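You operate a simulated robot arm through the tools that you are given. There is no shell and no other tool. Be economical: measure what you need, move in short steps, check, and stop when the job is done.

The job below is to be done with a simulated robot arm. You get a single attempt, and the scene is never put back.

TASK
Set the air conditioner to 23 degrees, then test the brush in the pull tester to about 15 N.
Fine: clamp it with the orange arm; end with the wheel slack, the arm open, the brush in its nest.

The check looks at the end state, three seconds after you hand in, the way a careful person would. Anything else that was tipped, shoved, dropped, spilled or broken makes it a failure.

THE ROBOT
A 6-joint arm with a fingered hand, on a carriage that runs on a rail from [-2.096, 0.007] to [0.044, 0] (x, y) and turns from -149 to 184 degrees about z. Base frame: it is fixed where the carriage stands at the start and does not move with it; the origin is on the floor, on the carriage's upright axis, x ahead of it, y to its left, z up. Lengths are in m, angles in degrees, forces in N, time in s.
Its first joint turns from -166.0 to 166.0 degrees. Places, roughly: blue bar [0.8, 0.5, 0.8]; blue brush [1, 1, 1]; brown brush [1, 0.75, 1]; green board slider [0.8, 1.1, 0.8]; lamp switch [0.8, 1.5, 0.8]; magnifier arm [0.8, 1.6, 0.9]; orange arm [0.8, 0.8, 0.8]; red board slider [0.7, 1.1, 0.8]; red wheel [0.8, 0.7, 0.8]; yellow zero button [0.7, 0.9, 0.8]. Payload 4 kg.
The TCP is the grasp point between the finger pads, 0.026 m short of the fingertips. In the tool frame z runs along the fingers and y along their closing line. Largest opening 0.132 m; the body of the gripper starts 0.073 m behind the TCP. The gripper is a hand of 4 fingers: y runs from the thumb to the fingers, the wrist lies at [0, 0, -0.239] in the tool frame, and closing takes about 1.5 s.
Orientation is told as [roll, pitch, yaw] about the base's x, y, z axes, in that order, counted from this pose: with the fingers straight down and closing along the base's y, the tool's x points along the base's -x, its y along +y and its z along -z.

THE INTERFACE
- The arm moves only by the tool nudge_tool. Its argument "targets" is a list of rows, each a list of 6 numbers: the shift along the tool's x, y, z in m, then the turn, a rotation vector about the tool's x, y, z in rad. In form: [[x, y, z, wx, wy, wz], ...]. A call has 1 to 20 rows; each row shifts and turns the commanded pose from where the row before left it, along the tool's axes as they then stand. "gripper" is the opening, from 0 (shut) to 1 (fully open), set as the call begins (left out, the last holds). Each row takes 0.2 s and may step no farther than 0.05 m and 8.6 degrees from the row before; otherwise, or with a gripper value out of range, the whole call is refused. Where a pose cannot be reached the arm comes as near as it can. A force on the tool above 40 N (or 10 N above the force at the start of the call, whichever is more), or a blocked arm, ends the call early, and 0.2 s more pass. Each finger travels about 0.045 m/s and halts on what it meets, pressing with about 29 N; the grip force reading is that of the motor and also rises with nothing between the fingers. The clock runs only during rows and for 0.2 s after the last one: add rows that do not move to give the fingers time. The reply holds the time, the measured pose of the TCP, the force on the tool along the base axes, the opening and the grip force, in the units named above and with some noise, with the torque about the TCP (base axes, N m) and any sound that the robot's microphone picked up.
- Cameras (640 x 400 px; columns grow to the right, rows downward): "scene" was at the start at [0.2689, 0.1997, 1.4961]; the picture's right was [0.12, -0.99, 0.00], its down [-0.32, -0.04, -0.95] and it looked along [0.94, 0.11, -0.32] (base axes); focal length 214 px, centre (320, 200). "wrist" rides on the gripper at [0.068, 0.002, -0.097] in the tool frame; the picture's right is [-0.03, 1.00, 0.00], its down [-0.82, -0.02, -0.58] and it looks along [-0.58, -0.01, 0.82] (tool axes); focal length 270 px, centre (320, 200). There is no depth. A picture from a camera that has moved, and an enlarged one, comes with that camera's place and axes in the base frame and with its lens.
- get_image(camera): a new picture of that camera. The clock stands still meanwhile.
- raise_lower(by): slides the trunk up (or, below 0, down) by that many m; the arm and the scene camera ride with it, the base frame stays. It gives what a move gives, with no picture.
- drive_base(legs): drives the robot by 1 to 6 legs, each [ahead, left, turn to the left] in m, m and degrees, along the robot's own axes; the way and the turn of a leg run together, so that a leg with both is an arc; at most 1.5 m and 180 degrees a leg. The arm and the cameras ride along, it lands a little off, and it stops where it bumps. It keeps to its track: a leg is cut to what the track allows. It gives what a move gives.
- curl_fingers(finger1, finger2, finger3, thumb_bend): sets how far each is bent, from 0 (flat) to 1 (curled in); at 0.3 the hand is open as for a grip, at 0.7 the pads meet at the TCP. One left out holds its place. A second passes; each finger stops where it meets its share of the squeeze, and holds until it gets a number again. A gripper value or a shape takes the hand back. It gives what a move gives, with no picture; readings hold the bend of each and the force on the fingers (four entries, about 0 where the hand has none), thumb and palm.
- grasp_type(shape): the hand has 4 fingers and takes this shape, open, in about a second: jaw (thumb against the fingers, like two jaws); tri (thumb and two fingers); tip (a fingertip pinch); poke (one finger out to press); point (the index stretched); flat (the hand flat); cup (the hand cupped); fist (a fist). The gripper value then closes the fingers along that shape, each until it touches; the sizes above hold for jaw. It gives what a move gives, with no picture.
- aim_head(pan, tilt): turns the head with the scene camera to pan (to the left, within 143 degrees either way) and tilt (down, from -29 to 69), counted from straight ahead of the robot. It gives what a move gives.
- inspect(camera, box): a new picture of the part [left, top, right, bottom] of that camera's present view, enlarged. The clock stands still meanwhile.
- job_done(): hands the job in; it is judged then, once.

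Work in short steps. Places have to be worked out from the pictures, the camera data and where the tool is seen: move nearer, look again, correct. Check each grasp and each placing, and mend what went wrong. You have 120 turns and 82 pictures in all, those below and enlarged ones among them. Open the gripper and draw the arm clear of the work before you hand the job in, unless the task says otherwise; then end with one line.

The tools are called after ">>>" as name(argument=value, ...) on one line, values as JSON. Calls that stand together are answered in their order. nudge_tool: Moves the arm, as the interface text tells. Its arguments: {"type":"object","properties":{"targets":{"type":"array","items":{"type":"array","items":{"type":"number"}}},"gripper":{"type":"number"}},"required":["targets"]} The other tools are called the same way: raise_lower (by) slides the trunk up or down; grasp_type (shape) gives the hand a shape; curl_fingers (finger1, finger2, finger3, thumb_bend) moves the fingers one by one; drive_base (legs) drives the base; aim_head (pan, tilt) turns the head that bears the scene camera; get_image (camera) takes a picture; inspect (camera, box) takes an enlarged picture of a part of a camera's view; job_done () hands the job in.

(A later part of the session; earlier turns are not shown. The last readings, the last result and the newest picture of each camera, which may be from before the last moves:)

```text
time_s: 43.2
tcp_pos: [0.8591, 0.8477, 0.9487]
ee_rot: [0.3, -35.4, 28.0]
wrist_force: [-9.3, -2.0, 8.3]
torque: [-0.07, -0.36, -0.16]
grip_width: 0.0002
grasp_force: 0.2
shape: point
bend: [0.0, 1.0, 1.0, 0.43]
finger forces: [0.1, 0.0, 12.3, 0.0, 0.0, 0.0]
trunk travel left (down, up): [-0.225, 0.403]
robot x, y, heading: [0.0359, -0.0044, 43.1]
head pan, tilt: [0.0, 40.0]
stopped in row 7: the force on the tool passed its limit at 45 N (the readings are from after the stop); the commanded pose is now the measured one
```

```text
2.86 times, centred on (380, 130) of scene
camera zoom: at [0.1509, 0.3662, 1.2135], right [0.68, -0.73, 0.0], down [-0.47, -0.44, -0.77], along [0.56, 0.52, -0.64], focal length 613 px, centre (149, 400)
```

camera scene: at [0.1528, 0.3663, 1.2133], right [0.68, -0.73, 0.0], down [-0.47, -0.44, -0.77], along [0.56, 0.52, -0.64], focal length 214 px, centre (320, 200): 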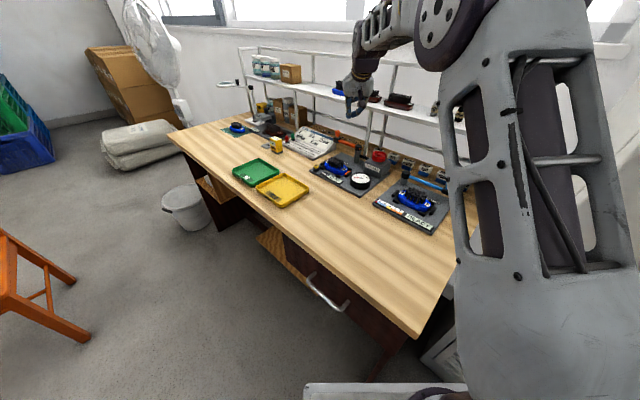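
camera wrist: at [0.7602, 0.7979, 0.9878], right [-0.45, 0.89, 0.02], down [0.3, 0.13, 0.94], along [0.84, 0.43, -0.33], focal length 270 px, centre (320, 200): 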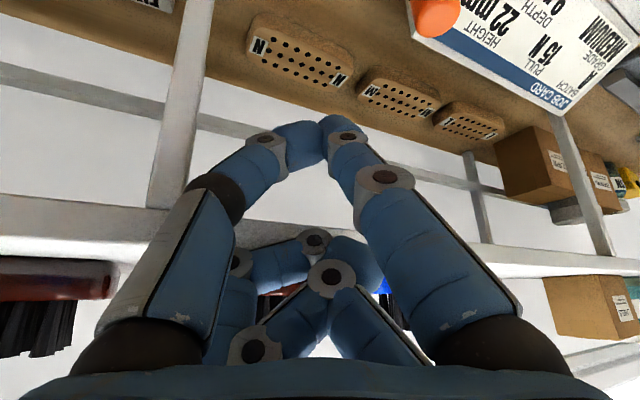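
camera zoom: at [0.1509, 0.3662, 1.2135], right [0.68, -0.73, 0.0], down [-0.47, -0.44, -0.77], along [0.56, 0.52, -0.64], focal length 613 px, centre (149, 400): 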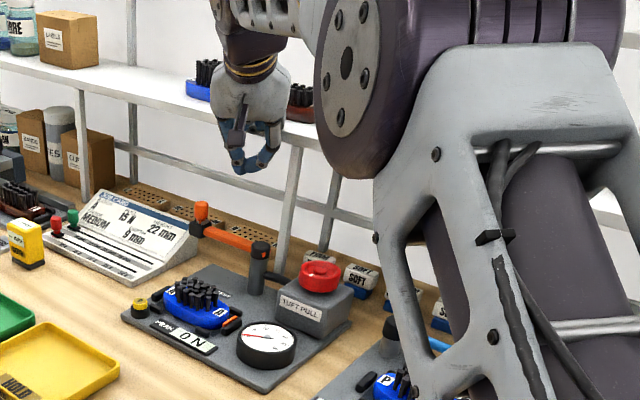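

One of the curled fingers brushed the shelf edge, so I'll back off at once. I'll switch to gripping the knob with the jaw at a 45° tilt, which keeps the hand clear of the shelf.

>>> nudge_tool(targets=[[0.0242, 0, -0.0352, 0, 0, 0], [0.0242, 0, -0.0352, 0, 0, 0], [0, 0, 0, -0.0668, 0, -0.0953], [0, 0, 0, -0.0668, 0, -0.0953], [0, 0, 0, -0.0668, 0, -0.0953], [0, 0, 0, 0, -0.0873, 0], [0, 0, 0, 0, -0.0873, 0], [0, 0, 0, 0, 0, 0]])

>>> grasp_type(shape="jaw")

>>> get_image(camera="wrist")

>>> inspect(camera="scene", box=[300, 60, 460, 200])

```text
time_s: 45.0
tcp_pos: [0.79, 0.8085, 0.9756]
ee_rot: [0.1, -45.4, 48.0]
wrist_force: [1.7, 0.4, 0.1]
torque: [0.01, 0.01, 0.01]
grip_width: 0.0
grasp_force: 0.0
shape: point
bend: [0.0, 1.0, 1.0, 0.43]
finger forces: [0.0, 0.1, 0.1, 0.0, 0.1, 0.1]
trunk travel left (down, up): [-0.225, 0.403]
robot x, y, heading: [0.0411, 0.0039, 43.2]
head pan, tilt: [0.0, 40.0]
```

```text
time_s: 45.9
tcp_pos: [0.7906, 0.8094, 0.9748]
ee_rot: [0.0, -45.3, 47.9]
wrist_force: [-0.2, 0.3, 0.3]
torque: [-0.01, -0.01, 0.03]
grip_width: 0.1319
grasp_force: 0.0
shape: jaw
bend: [0.3, 0.3, 0.3, 0.3]
finger forces: [0.0, 0.0, 0.1, 0.0, 0.0, 0.1]
trunk travel left (down, up): [-0.225, 0.403]
robot x, y, heading: [0.0375, -0.0019, 43.2]
head pan, tilt: [0.0, 40.0]
```

```text
49 pictures are left
camera wrist: at [0.7113, 0.7243, 0.9945], right [-0.73, 0.68, 0.02], down [0.13, 0.11, 0.99], along [0.67, 0.72, -0.16], focal length 270 px, centre (320, 200)
```

wrist: 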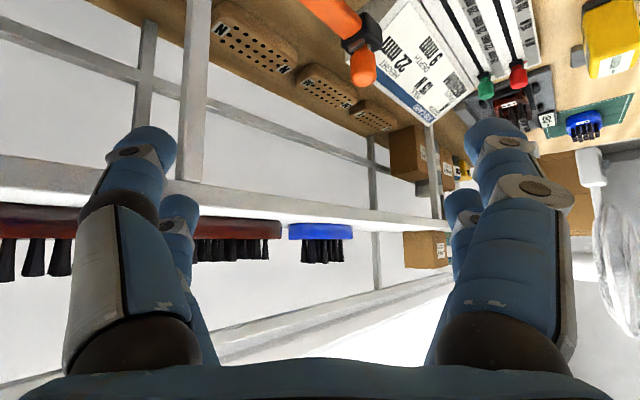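

```text
2.86 times, centred on (380, 130) of scene
camera zoom: at [0.1518, 0.3665, 1.2133], right [0.68, -0.73, 0.0], down [-0.47, -0.44, -0.77], along [0.56, 0.52, -0.64], focal length 613 px, centre (149, 400)
```

zoom: 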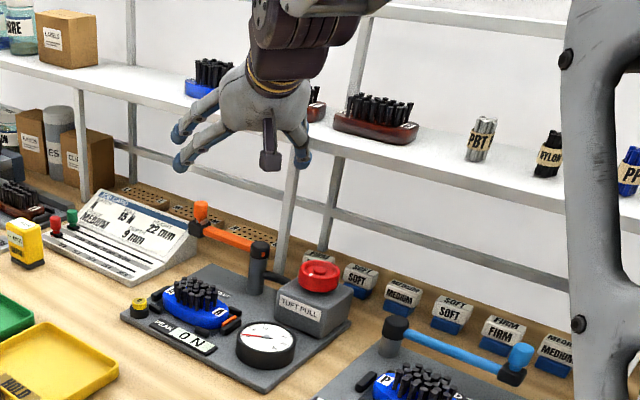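

The shelf items are unmoved. The knob is around (0.817, 0.89, 0.857). I'll narrow the jaw and go to a pre-grasp pose about 5 cm short.

>>> nudge_tool(targets=[[0.0083, 0.0114, 0.0283, 0, 0, 0], [0.0083, 0.0114, 0.0283, 0, 0, 0], [0.0083, 0.0114, 0.0283, 0, 0, 0], [0, 0, 0, 0, 0, 0], [0, 0, 0, 0, 0, 0]], gripper=0.5)

>>> get_image(camera="wrist")

```text
time_s: 47.1
tcp_pos: [0.7935, 0.8631, 0.8981]
ee_rot: [0.2, -45.3, 48.0]
wrist_force: [0.8, 0.3, -0.9]
torque: [0.0, 0.03, -0.02]
grip_width: 0.0666
grasp_force: 0.0
shape: jaw
bend: [0.73, 0.73, 0.73, 0.7]
finger forces: [0.0, 0.0, 0.1, 0.0, 0.1, 0.1]
trunk travel left (down, up): [-0.225, 0.403]
robot x, y, heading: [0.0369, -0.0017, 43.0]
head pan, tilt: [0.0, 40.0]
```

```text
47 pictures are left
camera wrist: at [0.7144, 0.7776, 0.9173], right [-0.73, 0.68, 0.02], down [0.13, 0.11, 0.99], along [0.67, 0.72, -0.16], focal length 270 px, centre (320, 200)
```

wrist: 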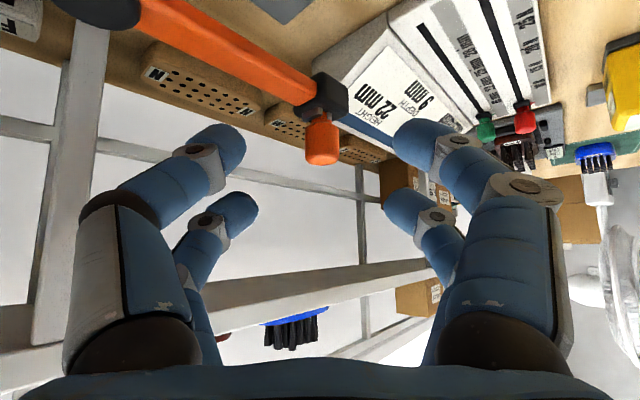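

The knob is centred between the fingers, about 4.5 cm ahead. I'll advance onto it.

>>> nudge_tool(targets=[[0.001, 0, 0.0155, 0, 0, 0], [0.001, 0, 0.015, 0, 0, 0], [0.0005, 0, 0.015, 0, 0, 0], [0, 0, 0, 0, 0, 0]])

>>> get_image(camera="wrist")

```text
time_s: 48.1
tcp_pos: [0.8132, 0.8864, 0.864]
ee_rot: [0.2, -45.2, 48.0]
wrist_force: [-0.5, 0.4, 0.3]
torque: [0.03, 0.04, 0.0]
grip_width: 0.0662
grasp_force: 0.0
shape: jaw
bend: [0.73, 0.73, 0.73, 0.7]
finger forces: [0.0, 0.0, 0.0, 0.0, 0.0, 0.0]
trunk travel left (down, up): [-0.225, 0.403]
robot x, y, heading: [0.0375, 0.002, 43.1]
head pan, tilt: [0.0, 40.0]
```

```text
46 pictures are left
camera wrist: at [0.7346, 0.8017, 0.8835], right [-0.73, 0.68, 0.02], down [0.13, 0.11, 0.99], along [0.67, 0.72, -0.16], focal length 270 px, centre (320, 200)
```

wrist: 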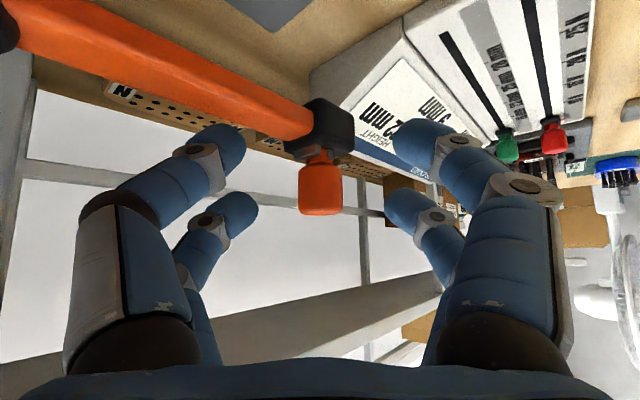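

The knob lies between the finger pads. I'll close on it.

>>> nudge_tool(targets=[[0, 0, 0, 0, 0, 0], [0, 0, 0, 0, 0, 0], [0, 0, 0, 0, 0, 0], [0, 0, 0, 0, 0, 0], [0, 0, 0, 0, 0, 0], [0, 0, 0, 0, 0, 0]], gripper=0.05)

>>> get_image(camera="wrist")

```text
time_s: 49.5
tcp_pos: [0.8134, 0.8855, 0.8633]
ee_rot: [0.1, -45.1, 48.0]
wrist_force: [-3.5, -5.9, -0.1]
torque: [-0.2, 0.03, 0.05]
grip_width: 0.0149
grasp_force: 29.4
shape: jaw
bend: [0.74, 0.61, 0.61, 0.7]
finger forces: [21.0, 0.0, 0.1, 0.0, 24.8, 0.1]
trunk travel left (down, up): [-0.225, 0.403]
robot x, y, heading: [0.038, 0.0016, 42.9]
head pan, tilt: [0.0, 40.0]
```

```text
45 pictures are left
camera wrist: at [0.7343, 0.8011, 0.8832], right [-0.73, 0.68, 0.02], down [0.13, 0.11, 0.99], along [0.67, 0.72, -0.16], focal length 270 px, centre (320, 200)
```

wrist: 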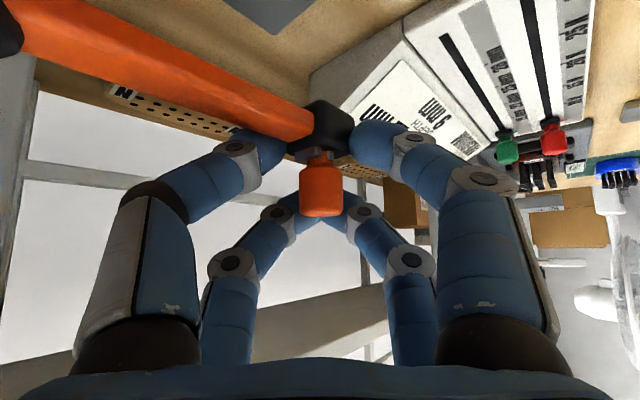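

The near fingers hold the bar's end block and the far pair has closed behind the knob, which cages it well. I'll start the swing along the arc for two small steps and watch the forces.

>>> nudge_tool(targets=[[0.0076, 0.0081, -0.0076, 0, 0, 0], [0.0083, 0.0066, -0.0083, 0, 0, 0]], gripper=0.12)

>>> get_image(camera="wrist")

```text
time_s: 50.1
tcp_pos: [0.7865, 0.8804, 0.8638]
ee_rot: [0.2, -45.3, 48.0]
wrist_force: [0.3, 0.7, 2.2]
torque: [0.0, -0.02, 0.03]
grip_width: 0.015
grasp_force: 0.2
shape: jaw
bend: [0.73, 0.7, 0.7, 0.7]
finger forces: [0.9, 0.1, 0.0, 0.0, 1.7, 0.1]
trunk travel left (down, up): [-0.225, 0.403]
robot x, y, heading: [0.0375, -0.0028, 43.2]
head pan, tilt: [0.0, 40.0]
```

```text
44 pictures are left
camera wrist: at [0.7081, 0.7949, 0.8828], right [-0.73, 0.68, 0.02], down [0.13, 0.11, 0.99], along [0.67, 0.72, -0.16], focal length 270 px, centre (320, 200)
```

wrist: 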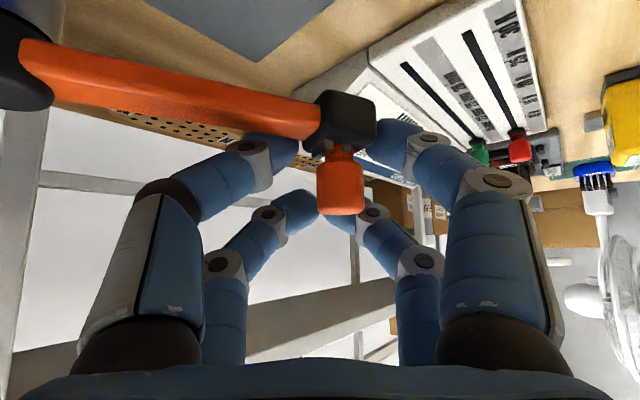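

The arm swings easily with almost no force. I'll continue along the arc.

>>> nudge_tool(targets=[[0.0089, 0.006, -0.0089, 0, 0, 0], [0.0093, 0.0043, -0.0093, 0, 0, 0], [0.0095, 0.0025, -0.0095, 0, 0, 0], [0.0095, 0, -0.0095, 0, 0, 0]], gripper=0.1)

>>> get_image(camera="wrist")

```text
time_s: 51.1
tcp_pos: [0.743, 0.8492, 0.8614]
ee_rot: [0.1, -45.3, 48.0]
wrist_force: [0.9, 0.0, 0.5]
torque: [0.01, -0.02, 0.04]
grip_width: 0.0133
grasp_force: 0.1
shape: jaw
bend: [0.72, 0.72, 0.72, 0.7]
finger forces: [0.0, 0.0, 0.0, 0.1, 0.3, 0.1]
trunk travel left (down, up): [-0.225, 0.403]
robot x, y, heading: [0.0357, -0.0018, 42.7]
head pan, tilt: [0.0, 40.0]
```

```text
43 pictures are left
camera wrist: at [0.6642, 0.7635, 0.8819], right [-0.73, 0.68, 0.02], down [0.13, 0.11, 0.99], along [0.67, 0.72, -0.17], focal length 270 px, centre (320, 200)
```

wrist: 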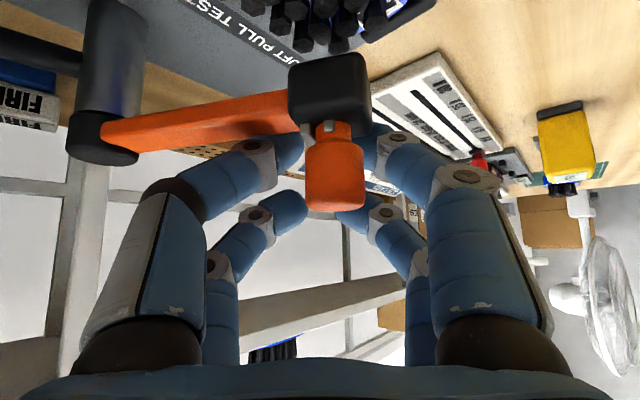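

It's following well and the brush is coming into view. I'll continue the arc.

>>> nudge_tool(targets=[[0.0094, -0.0019, -0.0094, 0, 0, 0], [0.0092, -0.0036, -0.0092, 0, 0, 0], [0.0088, -0.0054, -0.0088, 0, 0, 0]])

>>> get_image(camera="wrist")

```text
time_s: 52.0
tcp_pos: [0.7239, 0.8177, 0.8693]
ee_rot: [0.3, -46.1, 48.2]
wrist_force: [2.1, 4.6, 10.1]
torque: [0.08, -0.2, 0.07]
grip_width: 0.0127
grasp_force: 0.1
shape: jaw
bend: [0.72, 0.72, 0.72, 0.71]
finger forces: [0.1, 0.0, 0.1, 0.0, 11.2, 0.1]
trunk travel left (down, up): [-0.225, 0.403]
robot x, y, heading: [0.0395, -0.002, 43.3]
head pan, tilt: [0.0, 40.0]
stopped in row 3: the force on the tool passed its limit at 44 N (the readings are from after the stop); the commanded pose is now the measured one
```

```text
42 pictures are left
camera wrist: at [0.6461, 0.7326, 0.8873], right [-0.74, 0.68, 0.02], down [0.12, 0.09, 0.99], along [0.67, 0.73, -0.15], focal length 270 px, centre (320, 200)
```

wrist: 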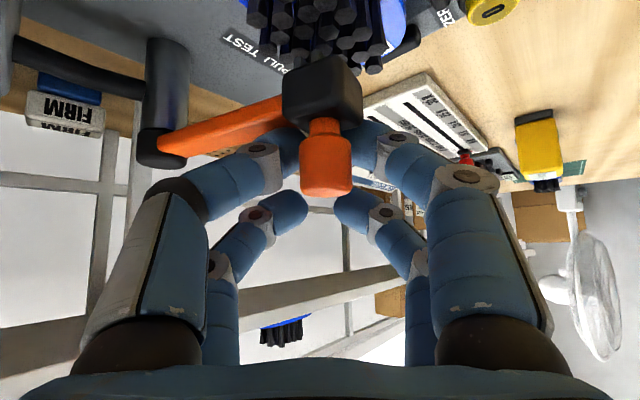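

The force stopped the motion, with an upward push on the thumb side. I'll look from the scene camera before going further.

>>> inspect(camera="scene", box=[300, 120, 412, 200])

>>> inspect(camera="wrist", box=[120, 0, 440, 200])

```text
5.00 times, centred on (356, 160) of scene
camera zoom: at [0.1514, 0.3664, 1.2135], right [0.69, -0.73, 0.0], down [-0.47, -0.44, -0.77], along [0.56, 0.52, -0.64], focal length 1072 px, centre (140, 400)
```

zoom: 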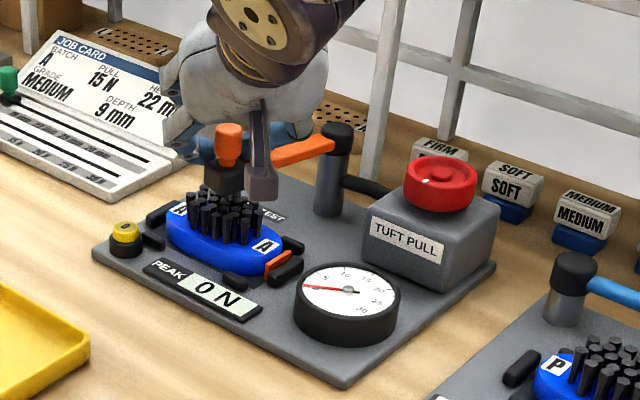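

```text
2.00 times, centred on (280, 100) of wrist
camera zoom: at [0.6461, 0.7326, 0.8873], right [-0.74, 0.68, 0.02], down [0.12, 0.09, 0.99], along [0.67, 0.73, -0.15], focal length 541 px, centre (400, 400)
```

zoom: 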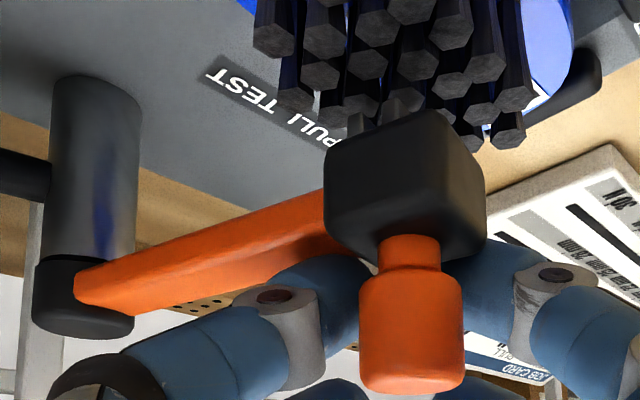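

The block looks close to, or over, the tufts. I'll open the fingers slightly to relieve the force and see where the arm rests.

>>> nudge_tool(targets=[[0, 0, 0, 0, 0, 0], [0, 0, 0, 0, 0, 0], [0, 0, 0, 0, 0, 0]], gripper=0.5)

>>> nudge_tool(targets=[[0, 0, -0.04, 0, 0, 0], [0, 0, -0.04, 0, 0, 0], [0.02, 0, -0.03, 0, 0, 0], [0.03, 0, -0.03, 0, 0, 0]])

>>> get_image(camera="wrist")

>>> inspect(camera="scene", box=[300, 120, 412, 200])

```text
time_s: 52.8
tcp_pos: [0.7239, 0.8176, 0.8689]
ee_rot: [0.4, -46.1, 48.3]
wrist_force: [-6.9, 4.9, 22.2]
torque: [-0.23, -0.3, -0.02]
grip_width: 0.0556
grasp_force: 0.1
shape: jaw
bend: [0.73, 0.73, 0.73, 0.75]
finger forces: [0.0, 0.0, 0.0, 0.0, 22.8, 0.0]
trunk travel left (down, up): [-0.225, 0.403]
robot x, y, heading: [0.0386, 0.0015, 43.1]
head pan, tilt: [0.0, 40.0]
```

```text
time_s: 53.8
tcp_pos: [0.6353, 0.7147, 0.9287]
ee_rot: [0.3, -45.9, 48.2]
wrist_force: [0.4, -0.5, -0.5]
torque: [0.02, -0.04, -0.04]
grip_width: 0.0652
grasp_force: 0.1
shape: jaw
bend: [0.73, 0.73, 0.73, 0.7]
finger forces: [0.1, 0.1, 0.1, 0.0, 0.0, 0.0]
trunk travel left (down, up): [-0.225, 0.403]
robot x, y, heading: [0.039, -0.0, 43.4]
head pan, tilt: [0.0, 40.0]
```

```text
39 pictures are left
camera wrist: at [0.5565, 0.6291, 0.9466], right [-0.74, 0.68, 0.02], down [0.12, 0.1, 0.99], along [0.67, 0.73, -0.16], focal length 270 px, centre (320, 200)
```

wrist: 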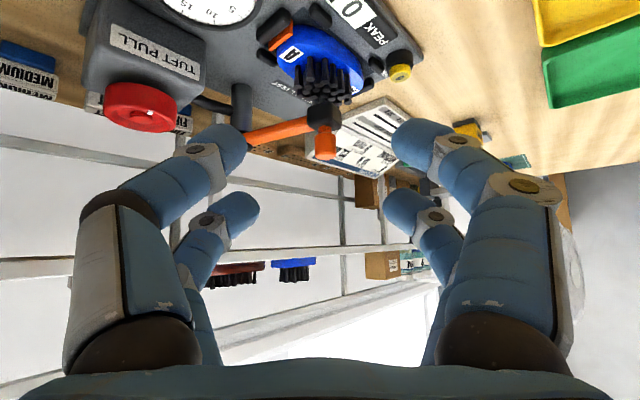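

```text
5.00 times, centred on (356, 160) of scene
camera zoom: at [0.1518, 0.3669, 1.2132], right [0.68, -0.73, 0.0], down [-0.47, -0.44, -0.77], along [0.56, 0.52, -0.64], focal length 1072 px, centre (140, 400)
```

zoom: 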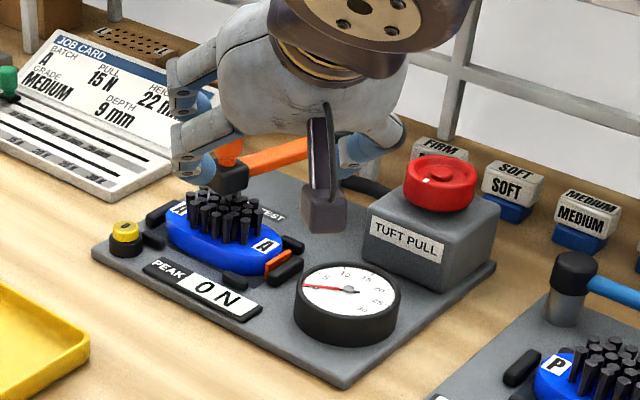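

The thumb had ridden up on the bar, which explains the stop; the arm has about 10–15° left to go. I'll close the hand, make it steeper, and hover behind the knob so I can push it the rest of the way.

>>> nudge_tool(targets=[[-0.035, 0, -0.034, 0, 0, 0], [0, 0, 0, 0, 0.1216, 0], [0, 0, 0, 0, 0.1216, 0], [0, 0, 0, 0, 0.1216, 0], [-0.0272, 0.0011, 0.0257, 0, 0, 0], [-0.0272, 0.0011, 0.0257, 0, 0, 0], [-0.0272, 0.0011, 0.0257, 0, 0, 0], [-0.0272, 0.0011, 0.0257, 0, 0, 0], [-0.0272, 0.0011, 0.0257, 0, 0, 0], [0, 0, 0, 0, 0, 0]], gripper=0)

>>> get_image(camera="wrist")

```text
time_s: 56.0
tcp_pos: [0.7504, 0.8515, 0.9172]
ee_rot: [0.3, -24.9, 48.4]
wrist_force: [0.0, -0.2, -0.1]
torque: [0.01, 0.01, 0.02]
grip_width: 0.0
grasp_force: 28.8
shape: jaw
bend: [0.62, 0.62, 0.62, 0.7]
finger forces: [0.1, 0.0, 0.0, 0.0, 0.0, 0.0]
trunk travel left (down, up): [-0.225, 0.403]
robot x, y, heading: [0.0361, 0.0015, 43.2]
head pan, tilt: [0.0, 40.0]
```

```text
37 pictures are left
camera wrist: at [0.6803, 0.7773, 0.9747], right [-0.73, 0.68, 0.02], down [0.35, 0.36, 0.87], along [0.58, 0.64, -0.5], focal length 270 px, centre (320, 200)
```

wrist: 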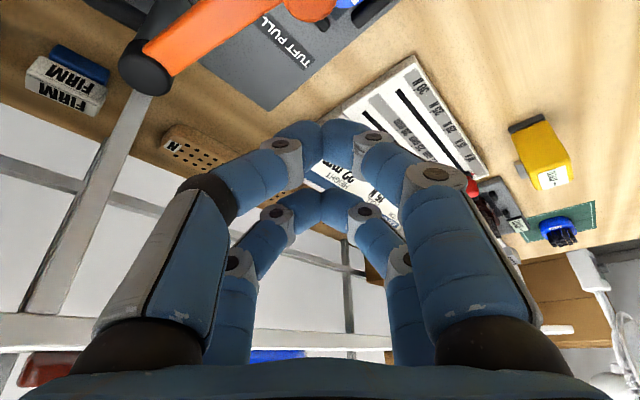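

The knob is at (0.718, 0.815), about 5 cm inward of my closed fingers; the post is at (0.821, 0.782), so the bar is at about 162°. I'll descend, then push inward in small steps.

>>> nudge_tool(targets=[[0.0095, 0, 0.0204, 0, 0, 0], [0.0095, 0, 0.0204, 0, 0, 0], [0, 0, 0, 0, 0, 0]])

>>> get_image(camera="wrist")

```text
time_s: 56.8
tcp_pos: [0.7482, 0.8522, 0.8711]
ee_rot: [0.3, -25.0, 48.4]
wrist_force: [-0.8, -0.1, -0.1]
torque: [0.05, -0.02, -0.03]
grip_width: 0.0
grasp_force: 28.7
shape: jaw
bend: [0.62, 0.62, 0.62, 0.7]
finger forces: [0.1, 0.1, 0.0, 0.0, 0.0, 0.0]
trunk travel left (down, up): [-0.225, 0.403]
robot x, y, heading: [0.034, 0.0008, 43.3]
head pan, tilt: [0.0, 40.0]
```

```text
36 pictures are left
camera wrist: at [0.6788, 0.7777, 0.9309], right [-0.73, 0.68, 0.01], down [0.35, 0.36, 0.87], along [0.58, 0.64, -0.5], focal length 270 px, centre (320, 200)
```

wrist: 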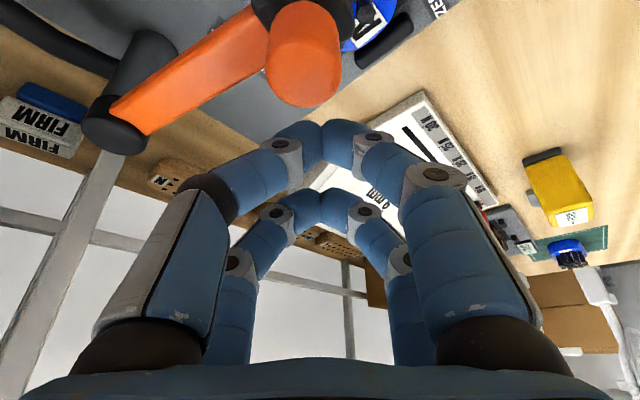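

I'm clear behind the knob. I'll push along the arc tangent.

>>> nudge_tool(targets=[[0.0082, -0.0041, -0.0038, 0, 0, 0], [0.0082, -0.0041, -0.0038, 0, 0, 0], [0.0041, -0.002, -0.0019, 0, 0, 0], [0.0041, -0.002, -0.0019, 0, 0, 0]])

>>> get_image(camera="wrist")

```text
time_s: 57.8
tcp_pos: [0.7393, 0.8241, 0.8731]
ee_rot: [0.4, -25.1, 48.2]
wrist_force: [-0.3, 0.1, -0.9]
torque: [0.0, -0.01, -0.01]
grip_width: 0.0
grasp_force: 29.4
shape: jaw
bend: [0.62, 0.62, 0.62, 0.7]
finger forces: [0.1, 0.0, 0.0, 0.1, 0.0, 0.0]
trunk travel left (down, up): [-0.225, 0.403]
robot x, y, heading: [0.0366, 0.0005, 43.3]
head pan, tilt: [0.0, 40.0]
```

```text
35 pictures are left
camera wrist: at [0.6702, 0.7495, 0.9319], right [-0.73, 0.68, 0.02], down [0.35, 0.35, 0.87], along [0.58, 0.64, -0.5], focal length 270 px, centre (320, 200)
```

wrist: 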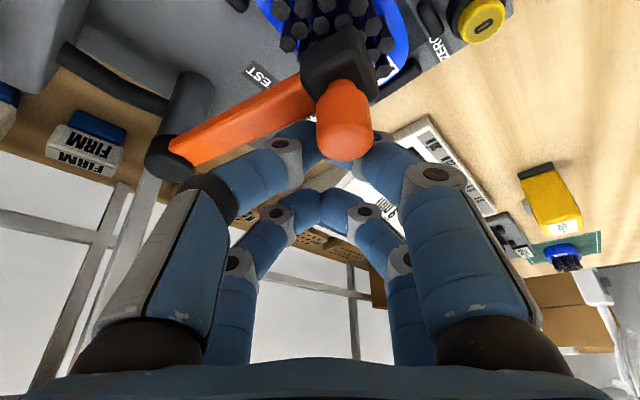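

I'm almost in contact with the knob, so I'll keep pushing.

>>> nudge_tool(targets=[[0.0041, -0.002, -0.0019, 0, 0, 0], [0.0041, -0.002, -0.0019, 0, 0, 0], [0.0041, -0.002, -0.0019, 0, 0, 0], [0.0041, -0.002, -0.0019, 0, 0, 0], [0.0041, -0.002, -0.0019, 0, 0, 0]])

>>> get_image(camera="wrist")

```text
time_s: 58.5
tcp_pos: [0.7375, 0.8186, 0.8765]
ee_rot: [0.5, -25.9, 48.4]
wrist_force: [5.5, 12.7, -4.7]
torque: [0.26, -0.25, -0.25]
grip_width: 0.0
grasp_force: 28.5
shape: jaw
bend: [0.6, 0.62, 0.62, 0.7]
finger forces: [0.0, 0.0, 0.1, 0.0, 0.1, 0.0]
trunk travel left (down, up): [-0.225, 0.403]
robot x, y, heading: [0.0379, 0.0026, 43.0]
head pan, tilt: [0.0, 40.0]
stopped in row 3: the force on the tool passed its limit at 45 N (the readings are from after the stop); the commanded pose is now the measured one
```

```text
34 pictures are left
camera wrist: at [0.6683, 0.7425, 0.9337], right [-0.73, 0.68, 0.02], down [0.34, 0.34, 0.88], along [0.59, 0.65, -0.48], focal length 270 px, centre (320, 200)
```

wrist: 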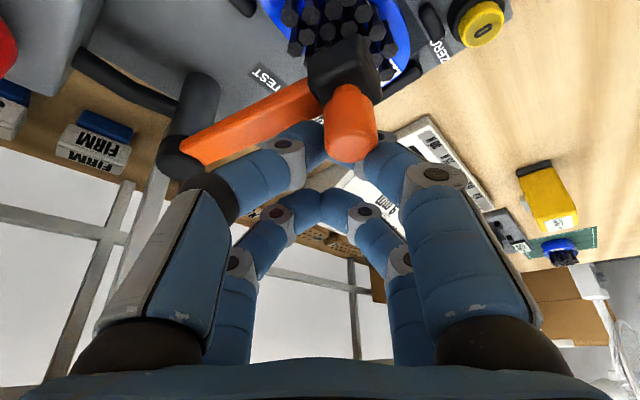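

The arm has come to a firm stop at about 169°, with the block right over the tuft centre, so it's clamped. I'll withdraw upward and check.

>>> nudge_tool(targets=[[-0.0091, 0, 0.0042, 0, 0, 0], [-0.0211, 0, -0.0453, 0, 0, 0], [-0.0211, 0, -0.0453, 0, 0, 0], [0.045, 0, -0.02, 0, 0, 0], [0.045, 0, -0.02, 0, 0, 0], [0.045, 0, -0.02, 0, 0, 0], [0, 0, 0, 0, 0, 0]])

>>> inspect(camera="scene", box=[300, 120, 412, 200])

>>> get_image(camera="wrist")

```text
time_s: 60.1
tcp_pos: [0.6464, 0.7122, 0.9736]
ee_rot: [0.3, -25.8, 48.3]
wrist_force: [-0.4, 0.2, 0.0]
torque: [0.01, -0.03, -0.03]
grip_width: 0.0001
grasp_force: 29.0
shape: jaw
bend: [0.6, 0.62, 0.62, 0.7]
finger forces: [0.0, 0.1, 0.0, 0.0, 0.0, 0.1]
trunk travel left (down, up): [-0.225, 0.403]
robot x, y, heading: [0.0396, 0.0006, 43.2]
head pan, tilt: [0.0, 40.0]
```

```text
5.00 times, centred on (356, 160) of scene
camera zoom: at [0.1517, 0.3667, 1.2133], right [0.69, -0.73, 0.0], down [-0.47, -0.44, -0.77], along [0.56, 0.53, -0.64], focal length 1072 px, centre (140, 400)
```

zoom: 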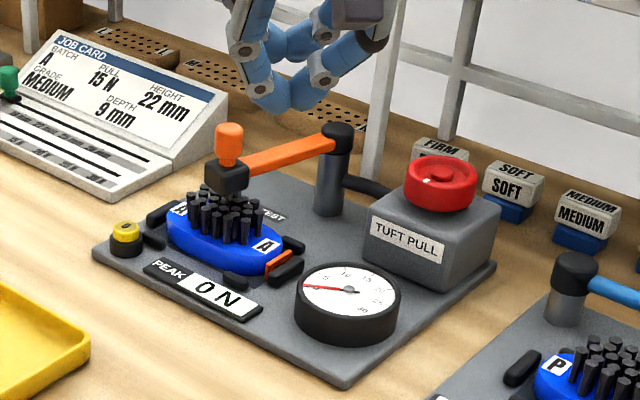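

```text
32 pictures are left
camera wrist: at [0.5765, 0.6368, 1.0317], right [-0.73, 0.68, 0.02], down [0.34, 0.35, 0.87], along [0.59, 0.65, -0.48], focal length 270 px, centre (320, 200)
```

wrist: 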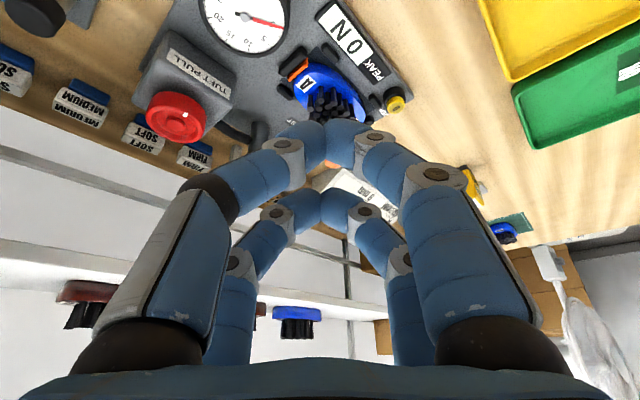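

The bar rests over the brush and the tester reads 0 N. Now the wheel, at about (0.81, 0.687, 0.83): I'll straighten the tool to vertical and hover above it with the jaw open.

>>> nudge_tool(targets=[[0, 0, 0, 0, 0.1125, 0], [0, 0, 0, 0, 0.1125, 0], [0, 0, 0, 0, 0.1125, 0], [0, 0, 0, 0, 0.1125, 0], [-0.0226, -0.0348, 0.0035, 0, 0, 0], [-0.0226, -0.0348, 0.0035, 0, 0, 0], [-0.0226, -0.0348, 0.0035, 0, 0, 0], [-0.0226, -0.0348, 0.0035, 0, 0, 0], [0, 0, 0, 0, 0, 0]], gripper=0.6)

>>> get_image(camera="wrist")

```text
time_s: 62.1
tcp_pos: [0.8099, 0.6886, 0.9585]
ee_rot: [0.2, 0.0, 48.5]
wrist_force: [0.2, -0.6, 0.4]
torque: [0.02, 0.0, -0.01]
grip_width: 0.0789
grasp_force: 0.2
shape: jaw
bend: [0.71, 0.71, 0.71, 0.7]
finger forces: [0.0, 0.1, 0.0, 0.0, 0.0, 0.1]
trunk travel left (down, up): [-0.225, 0.403]
robot x, y, heading: [0.0368, -0.0015, 43.4]
head pan, tilt: [0.0, 40.0]
```

```text
31 pictures are left
camera wrist: at [0.7647, 0.6389, 1.0552], right [-0.73, 0.68, 0.01], down [0.56, 0.6, 0.58], along [0.39, 0.43, -0.82], focal length 270 px, centre (320, 200)
```

wrist: 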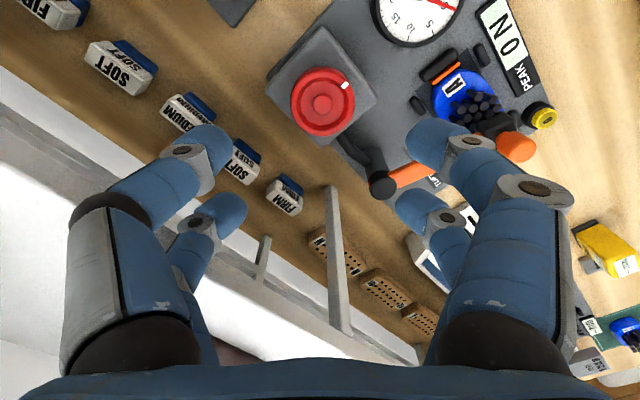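

The wheel is directly ahead, centred at about (0.803, 0.684). I'll correct by 8 mm and descend to just above grip height.

>>> nudge_tool(targets=[[0.0028, 0, 0.03, 0, 0, 0], [0.0026, 0, 0.03, 0, 0, 0], [0.0026, 0, 0.03, 0, 0, 0], [0, 0, 0, 0, 0, 0]])

>>> get_image(camera="wrist")

>>> inspect(camera="scene", box=[330, 110, 442, 190])

```text
time_s: 63.1
tcp_pos: [0.8053, 0.6819, 0.8688]
ee_rot: [0.3, 0.0, 48.5]
wrist_force: [-0.6, -0.6, 0.2]
torque: [0.0, 0.04, -0.02]
grip_width: 0.0788
grasp_force: 0.1
shape: jaw
bend: [0.71, 0.71, 0.71, 0.7]
finger forces: [0.0, 0.1, 0.1, 0.1, 0.0, 0.0]
trunk travel left (down, up): [-0.225, 0.403]
robot x, y, heading: [0.0393, 0.0021, 43.2]
head pan, tilt: [0.0, 40.0]
```

```text
30 pictures are left
camera wrist: at [0.7585, 0.6326, 0.9646], right [-0.73, 0.68, 0.01], down [0.56, 0.6, 0.58], along [0.39, 0.43, -0.82], focal length 270 px, centre (320, 200)
```

wrist: 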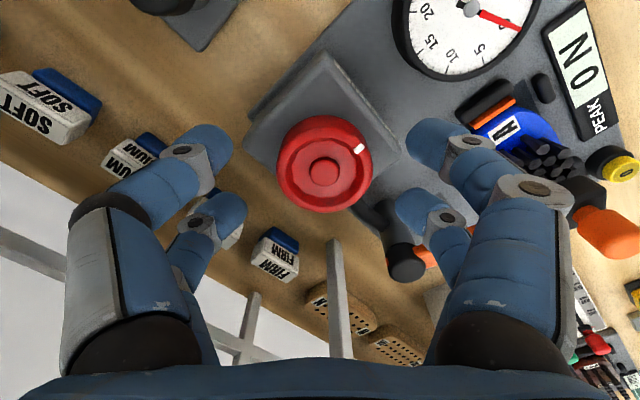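

```text
5.00 times, centred on (386, 150) of scene
camera zoom: at [0.1517, 0.3667, 1.2133], right [0.69, -0.73, 0.0], down [-0.47, -0.44, -0.77], along [0.56, 0.53, -0.64], focal length 1072 px, centre (-10, 450)
```

zoom: 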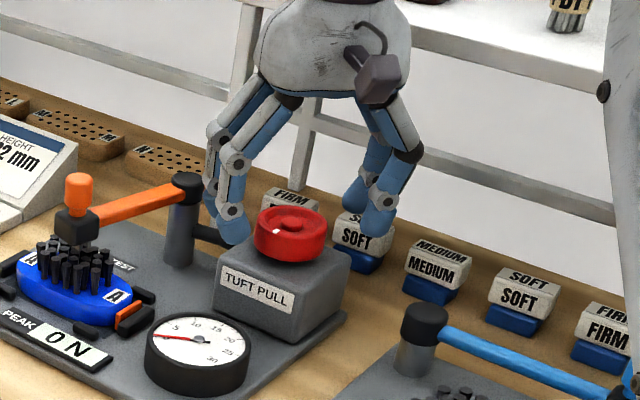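

The wheel is centred between the fingers. I'll descend 2.4 cm more and close on the rim.

>>> nudge_tool(targets=[[0.001, 0, 0.012, 0, 0, 0], [0.001, 0, 0.012, 0, 0, 0], [0, 0, 0, 0, 0, 0]])

>>> nudge_tool(targets=[[0, 0, 0, 0, 0, 0], [0, 0, 0, 0, 0, 0], [0, 0, 0, 0, 0, 0], [0, 0, 0, 0, 0, 0], [0, 0, 0, 0, 0, 0]], gripper=0.2)

>>> get_image(camera="wrist")

```text
time_s: 63.9
tcp_pos: [0.8027, 0.682, 0.8435]
ee_rot: [0.3, 0.0, 48.6]
wrist_force: [0.3, 0.9, -0.6]
torque: [0.01, -0.01, -0.01]
grip_width: 0.0791
grasp_force: 0.2
shape: jaw
bend: [0.71, 0.71, 0.71, 0.7]
finger forces: [0.0, 0.1, 0.1, 0.0, 0.1, 0.0]
trunk travel left (down, up): [-0.225, 0.403]
robot x, y, heading: [0.0345, -0.0018, 43.3]
head pan, tilt: [0.0, 40.0]
```

```text
time_s: 65.1
tcp_pos: [0.8029, 0.6815, 0.8431]
ee_rot: [0.3, 0.1, 48.5]
wrist_force: [0.0, 2.1, 1.8]
torque: [-0.02, -0.04, -0.12]
grip_width: 0.0516
grasp_force: 29.4
shape: jaw
bend: [0.73, 0.72, 0.73, 0.7]
finger forces: [28.0, 27.5, 27.4, 0.0, 24.4, 0.1]
trunk travel left (down, up): [-0.225, 0.403]
robot x, y, heading: [0.0361, -0.0019, 43.3]
head pan, tilt: [0.0, 40.0]
```

```text
28 pictures are left
camera wrist: at [0.7571, 0.6327, 0.9401], right [-0.73, 0.68, 0.01], down [0.56, 0.6, 0.58], along [0.39, 0.43, -0.82], focal length 270 px, centre (320, 200)
```

wrist: 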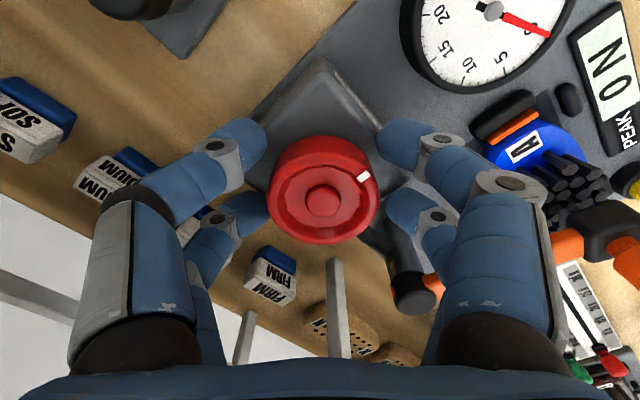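

The grip on the rim is even and the dial is visible. I'll turn the wheel 16° clockwise (seen from above) and read the dial.

>>> nudge_tool(targets=[[0, 0, 0, 0, 0, 0.1], [0, 0, 0, 0, 0, 0.1], [0, 0, 0, 0, 0, 0.08], [0, 0, 0, 0, 0, 0]])

>>> inspect(camera="wrist", box=[240, 0, 640, 240])

```text
time_s: 66.1
tcp_pos: [0.8029, 0.682, 0.8438]
ee_rot: [0.3, 0.0, 33.7]
wrist_force: [5.4, 3.8, 8.1]
torque: [-0.01, -0.39, 12.09]
grip_width: 0.0529
grasp_force: 29.0
shape: jaw
bend: [0.71, 0.73, 0.71, 0.7]
finger forces: [140.1, 23.2, 145.8, 0.0, 21.7, 0.0]
trunk travel left (down, up): [-0.225, 0.403]
robot x, y, heading: [0.0375, 0.0007, 43.5]
head pan, tilt: [0.0, 40.0]
```

```text
1.60 times, centred on (440, 120) of wrist
camera zoom: at [0.7453, 0.6464, 0.9404], right [-0.53, 0.85, 0.0], down [0.69, 0.43, 0.58], along [0.49, 0.31, -0.82], focal length 432 px, centre (128, 328)
```

zoom: 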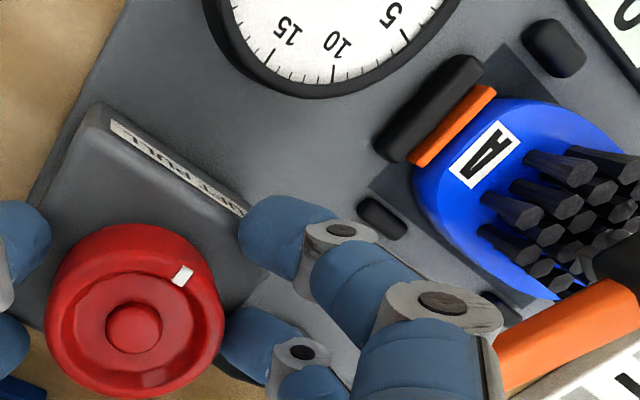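

The torque rose to 12 Nm, so the wheel is against its stop in this direction. I'll turn back at once, then a little the other way.

>>> nudge_tool(targets=[[0, 0, 0, 0, 0, -0.1], [0, 0, 0, 0, 0, -0.1], [0, 0, 0, 0, 0, -0.08], [0, 0, 0, 0, 0, 0]])

>>> nudge_tool(targets=[[0, 0, 0, 0, 0, -0.05], [0, 0, 0, 0, 0, -0.05], [0, 0, 0, 0, 0, 0]])

>>> inspect(camera="wrist", box=[240, 0, 640, 240])

```text
time_s: 67.1
tcp_pos: [0.8041, 0.6837, 0.8433]
ee_rot: [0.4, -0.3, 48.6]
wrist_force: [13.3, 31.8, 7.5]
torque: [0.98, -0.25, -3.86]
grip_width: 0.0458
grasp_force: 28.6
shape: jaw
bend: [0.72, 0.72, 0.72, 0.7]
finger forces: [25.8, 77.1, 24.6, 0.1, 44.6, 0.0]
trunk travel left (down, up): [-0.225, 0.403]
robot x, y, heading: [0.0407, -0.0009, 43.5]
head pan, tilt: [0.0, 40.0]
```

```text
time_s: 67.8
tcp_pos: [0.8035, 0.6862, 0.8434]
ee_rot: [0.4, -0.6, 53.7]
wrist_force: [0.3, 6.6, -2.7]
torque: [-0.42, -0.31, -2.38]
grip_width: 0.0438
grasp_force: 29.1
shape: jaw
bend: [0.72, 0.72, 0.73, 0.7]
finger forces: [28.4, 55.6, 33.6, 0.1, 52.3, 0.0]
trunk travel left (down, up): [-0.225, 0.403]
robot x, y, heading: [0.0363, 0.0013, 43.3]
head pan, tilt: [0.0, 40.0]
stopped in row 3: the force on the tool passed its limit at 47 N (the readings are from after the stop); the commanded pose is now the measured one
```

```text
1.60 times, centred on (440, 120) of wrist
camera zoom: at [0.7616, 0.6303, 0.9395], right [-0.79, 0.61, 0.01], down [0.5, 0.64, 0.59], along [0.35, 0.47, -0.81], focal length 432 px, centre (128, 328)
```

zoom: 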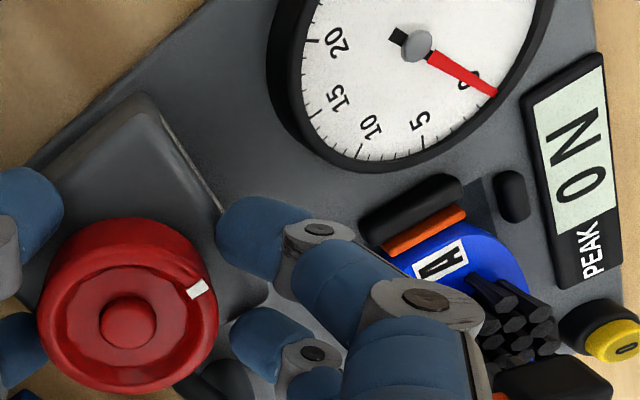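

The fingers slipped on the rim and the grip is now off-centre. I'll open, recentre at yaw 48.5 and grip again before turning counter-clockwise.

>>> nudge_tool(targets=[[0, 0, 0, 0, 0, 0], [0, 0, 0, 0, 0, 0], [0, 0, 0, 0, 0, 0.09], [0, 0, 0, 0, 0, 0]], gripper=0.6)

>>> get_image(camera="wrist")

```text
time_s: 68.8
tcp_pos: [0.8044, 0.6836, 0.8434]
ee_rot: [0.3, -0.5, 48.6]
wrist_force: [0.8, 0.3, 0.8]
torque: [0.0, 0.01, 0.02]
grip_width: 0.0785
grasp_force: 0.1
shape: jaw
bend: [0.71, 0.71, 0.71, 0.7]
finger forces: [0.1, 0.0, 0.1, 0.0, 0.0, 0.0]
trunk travel left (down, up): [-0.225, 0.403]
robot x, y, heading: [0.0378, 0.0029, 43.6]
head pan, tilt: [0.0, 40.0]
```

```text
25 pictures are left
camera wrist: at [0.7571, 0.6334, 0.9405], right [-0.73, 0.68, 0.01], down [0.55, 0.59, 0.58], along [0.39, 0.43, -0.81], focal length 270 px, centre (320, 200)
```

wrist: 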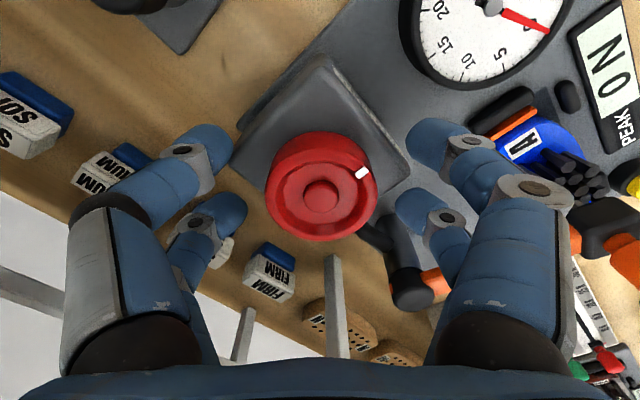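

The wheel and dial are unchanged from the start. I'll regrip and turn counter-clockwise.

>>> nudge_tool(targets=[[0.002, 0, 0, 0, 0, 0], [0, 0, 0, 0, 0, 0], [0, 0, 0, 0, 0, 0], [0, 0, 0, 0, 0, 0], [0, 0, 0, 0, 0, 0]], gripper=0.2)

>>> nudge_tool(targets=[[0, 0, 0, 0, 0, -0.05], [0, 0, 0, 0, 0, -0.05], [0, 0, 0, 0, 0, -0.05], [0, 0, 0, 0, 0, 0]])

>>> get_image(camera="wrist")

```text
time_s: 70.0
tcp_pos: [0.8014, 0.6817, 0.8438]
ee_rot: [0.4, -0.6, 48.7]
wrist_force: [2.2, 2.6, 0.1]
torque: [0.05, -0.03, -0.18]
grip_width: 0.0522
grasp_force: 29.0
shape: jaw
bend: [0.73, 0.72, 0.73, 0.7]
finger forces: [27.6, 28.5, 27.3, 0.0, 24.4, 0.0]
trunk travel left (down, up): [-0.225, 0.403]
robot x, y, heading: [0.036, -0.0022, 42.9]
head pan, tilt: [0.0, 40.0]
```

```text
time_s: 70.7
tcp_pos: [0.8035, 0.6862, 0.8449]
ee_rot: [0.4, -1.2, 55.7]
wrist_force: [2.8, 8.5, -5.0]
torque: [-0.27, -0.35, -2.0]
grip_width: 0.049
grasp_force: 29.0
shape: jaw
bend: [0.73, 0.72, 0.73, 0.7]
finger forces: [29.5, 52.2, 31.2, 0.1, 47.8, 0.0]
trunk travel left (down, up): [-0.225, 0.403]
robot x, y, heading: [0.0379, -0.0019, 43.6]
head pan, tilt: [0.0, 40.0]
stopped in row 3: the force on the tool passed its limit at 42 N (the readings are from after the stop); the commanded pose is now the measured one
```

```text
24 pictures are left
camera wrist: at [0.7628, 0.6302, 0.94], right [-0.81, 0.58, 0.01], down [0.47, 0.65, 0.59], along [0.34, 0.49, -0.8], focal length 270 px, centre (320, 200)
```

wrist: 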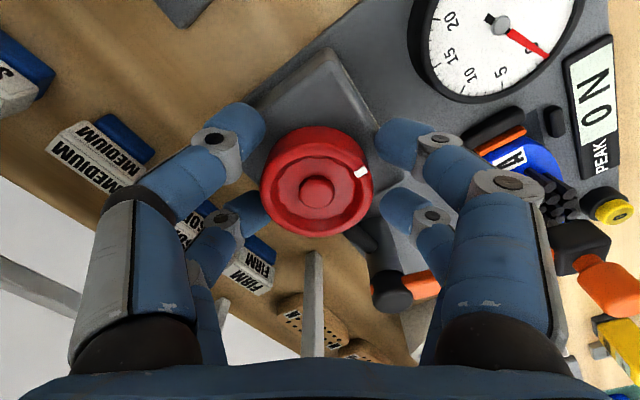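

The wheel mark has barely moved relative to the box, and my hand drifted outward 4 mm, which caused the side force. I'll recentre slightly while continuing to turn counter-clockwise.

>>> nudge_tool(targets=[[0.002, -0.001, 0, 0, 0, -0.04], [0.002, -0.001, 0, 0, 0, -0.04], [0.001, 0, 0, 0, 0, -0.04], [0.001, 0, 0, 0, 0, -0.04]])

>>> get_image(camera="wrist")

```text
time_s: 71.7
tcp_pos: [0.8006, 0.685, 0.8455]
ee_rot: [0.0, -1.7, 64.1]
wrist_force: [6.4, 9.4, -7.6]
torque: [0.09, -0.06, 0.01]
grip_width: 0.0341
grasp_force: 28.8
shape: jaw
bend: [0.76, 0.76, 0.76, 0.72]
finger forces: [27.0, 25.9, 44.2, 0.0, 39.9, 0.0]
trunk travel left (down, up): [-0.225, 0.403]
robot x, y, heading: [0.0349, 0.0022, 43.5]
head pan, tilt: [0.0, 40.0]
stopped in row 4: the force on the tool passed its limit at 41 N (the readings are from after the stop); the commanded pose is now the measured one
```

```text
23 pictures are left
camera wrist: at [0.7695, 0.6221, 0.9403], right [-0.89, 0.46, 0.0], down [0.37, 0.71, 0.6], along [0.28, 0.54, -0.8], focal length 270 px, centre (320, 200)
```

wrist: 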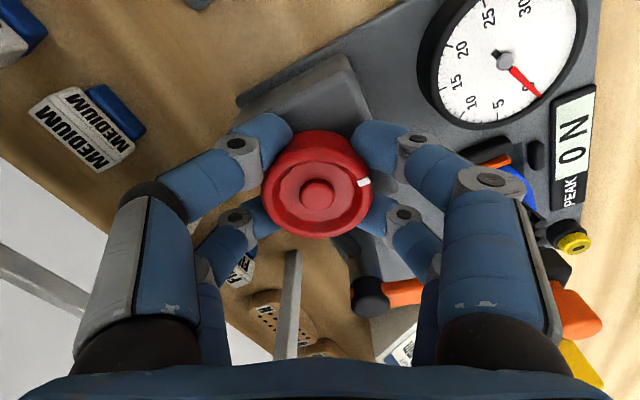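

The wheel hasn't turned at all; the fingers just slipped. The earlier clockwise jam was probably a finger hitting the hose toward the post, not the wheel's stop. I'll open, pre-rotate counter-clockwise, and look.

>>> nudge_tool(targets=[[0, 0, -0.002, 0, 0, 0], [0, 0, 0, 0, 0, 0], [0.002, 0, 0, 0, 0.03, -0.09], [0, 0, 0, 0, 0, -0.09], [0, 0, 0, 0, 0, -0.09], [0, 0, 0, 0, 0, 0]], gripper=0.6)

>>> get_image(camera="wrist")

>>> inspect(camera="scene", box=[330, 90, 442, 190])

```text
time_s: 73.1
tcp_pos: [0.7998, 0.6815, 0.8483]
ee_rot: [0.0, 0.1, 79.7]
wrist_force: [0.4, 0.4, 0.3]
torque: [0.01, 0.01, -0.01]
grip_width: 0.0791
grasp_force: 0.1
shape: jaw
bend: [0.71, 0.71, 0.71, 0.7]
finger forces: [0.0, 0.0, 0.0, 0.0, 0.0, 0.0]
trunk travel left (down, up): [-0.225, 0.403]
robot x, y, heading: [0.0381, -0.0014, 43.1]
head pan, tilt: [0.0, 40.0]
```

```text
22 pictures are left
camera wrist: at [0.7867, 0.616, 0.9452], right [-0.98, 0.2, 0.0], down [0.17, 0.8, 0.58], along [0.12, 0.56, -0.82], focal length 270 px, centre (320, 200)
```

wrist: 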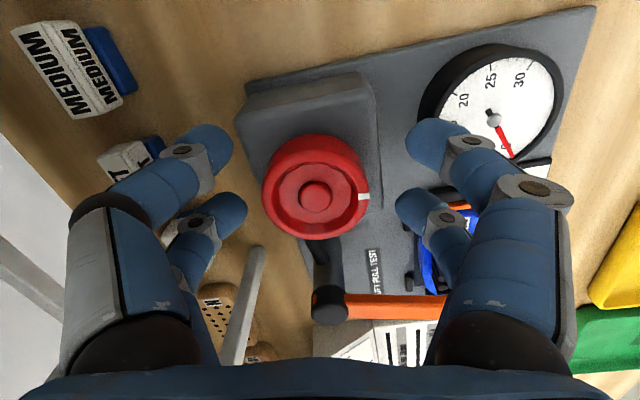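

```text
4.00 times, centred on (386, 140) of scene
camera zoom: at [0.1513, 0.367, 1.2133], right [0.69, -0.73, 0.0], down [-0.47, -0.44, -0.77], along [0.56, 0.53, -0.64], focal length 858 px, centre (56, 440)
```

zoom: 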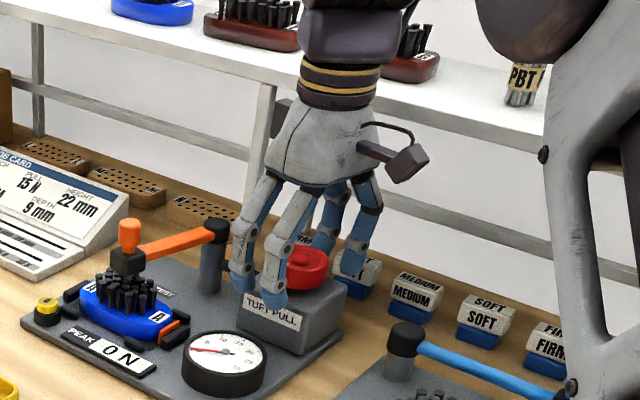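

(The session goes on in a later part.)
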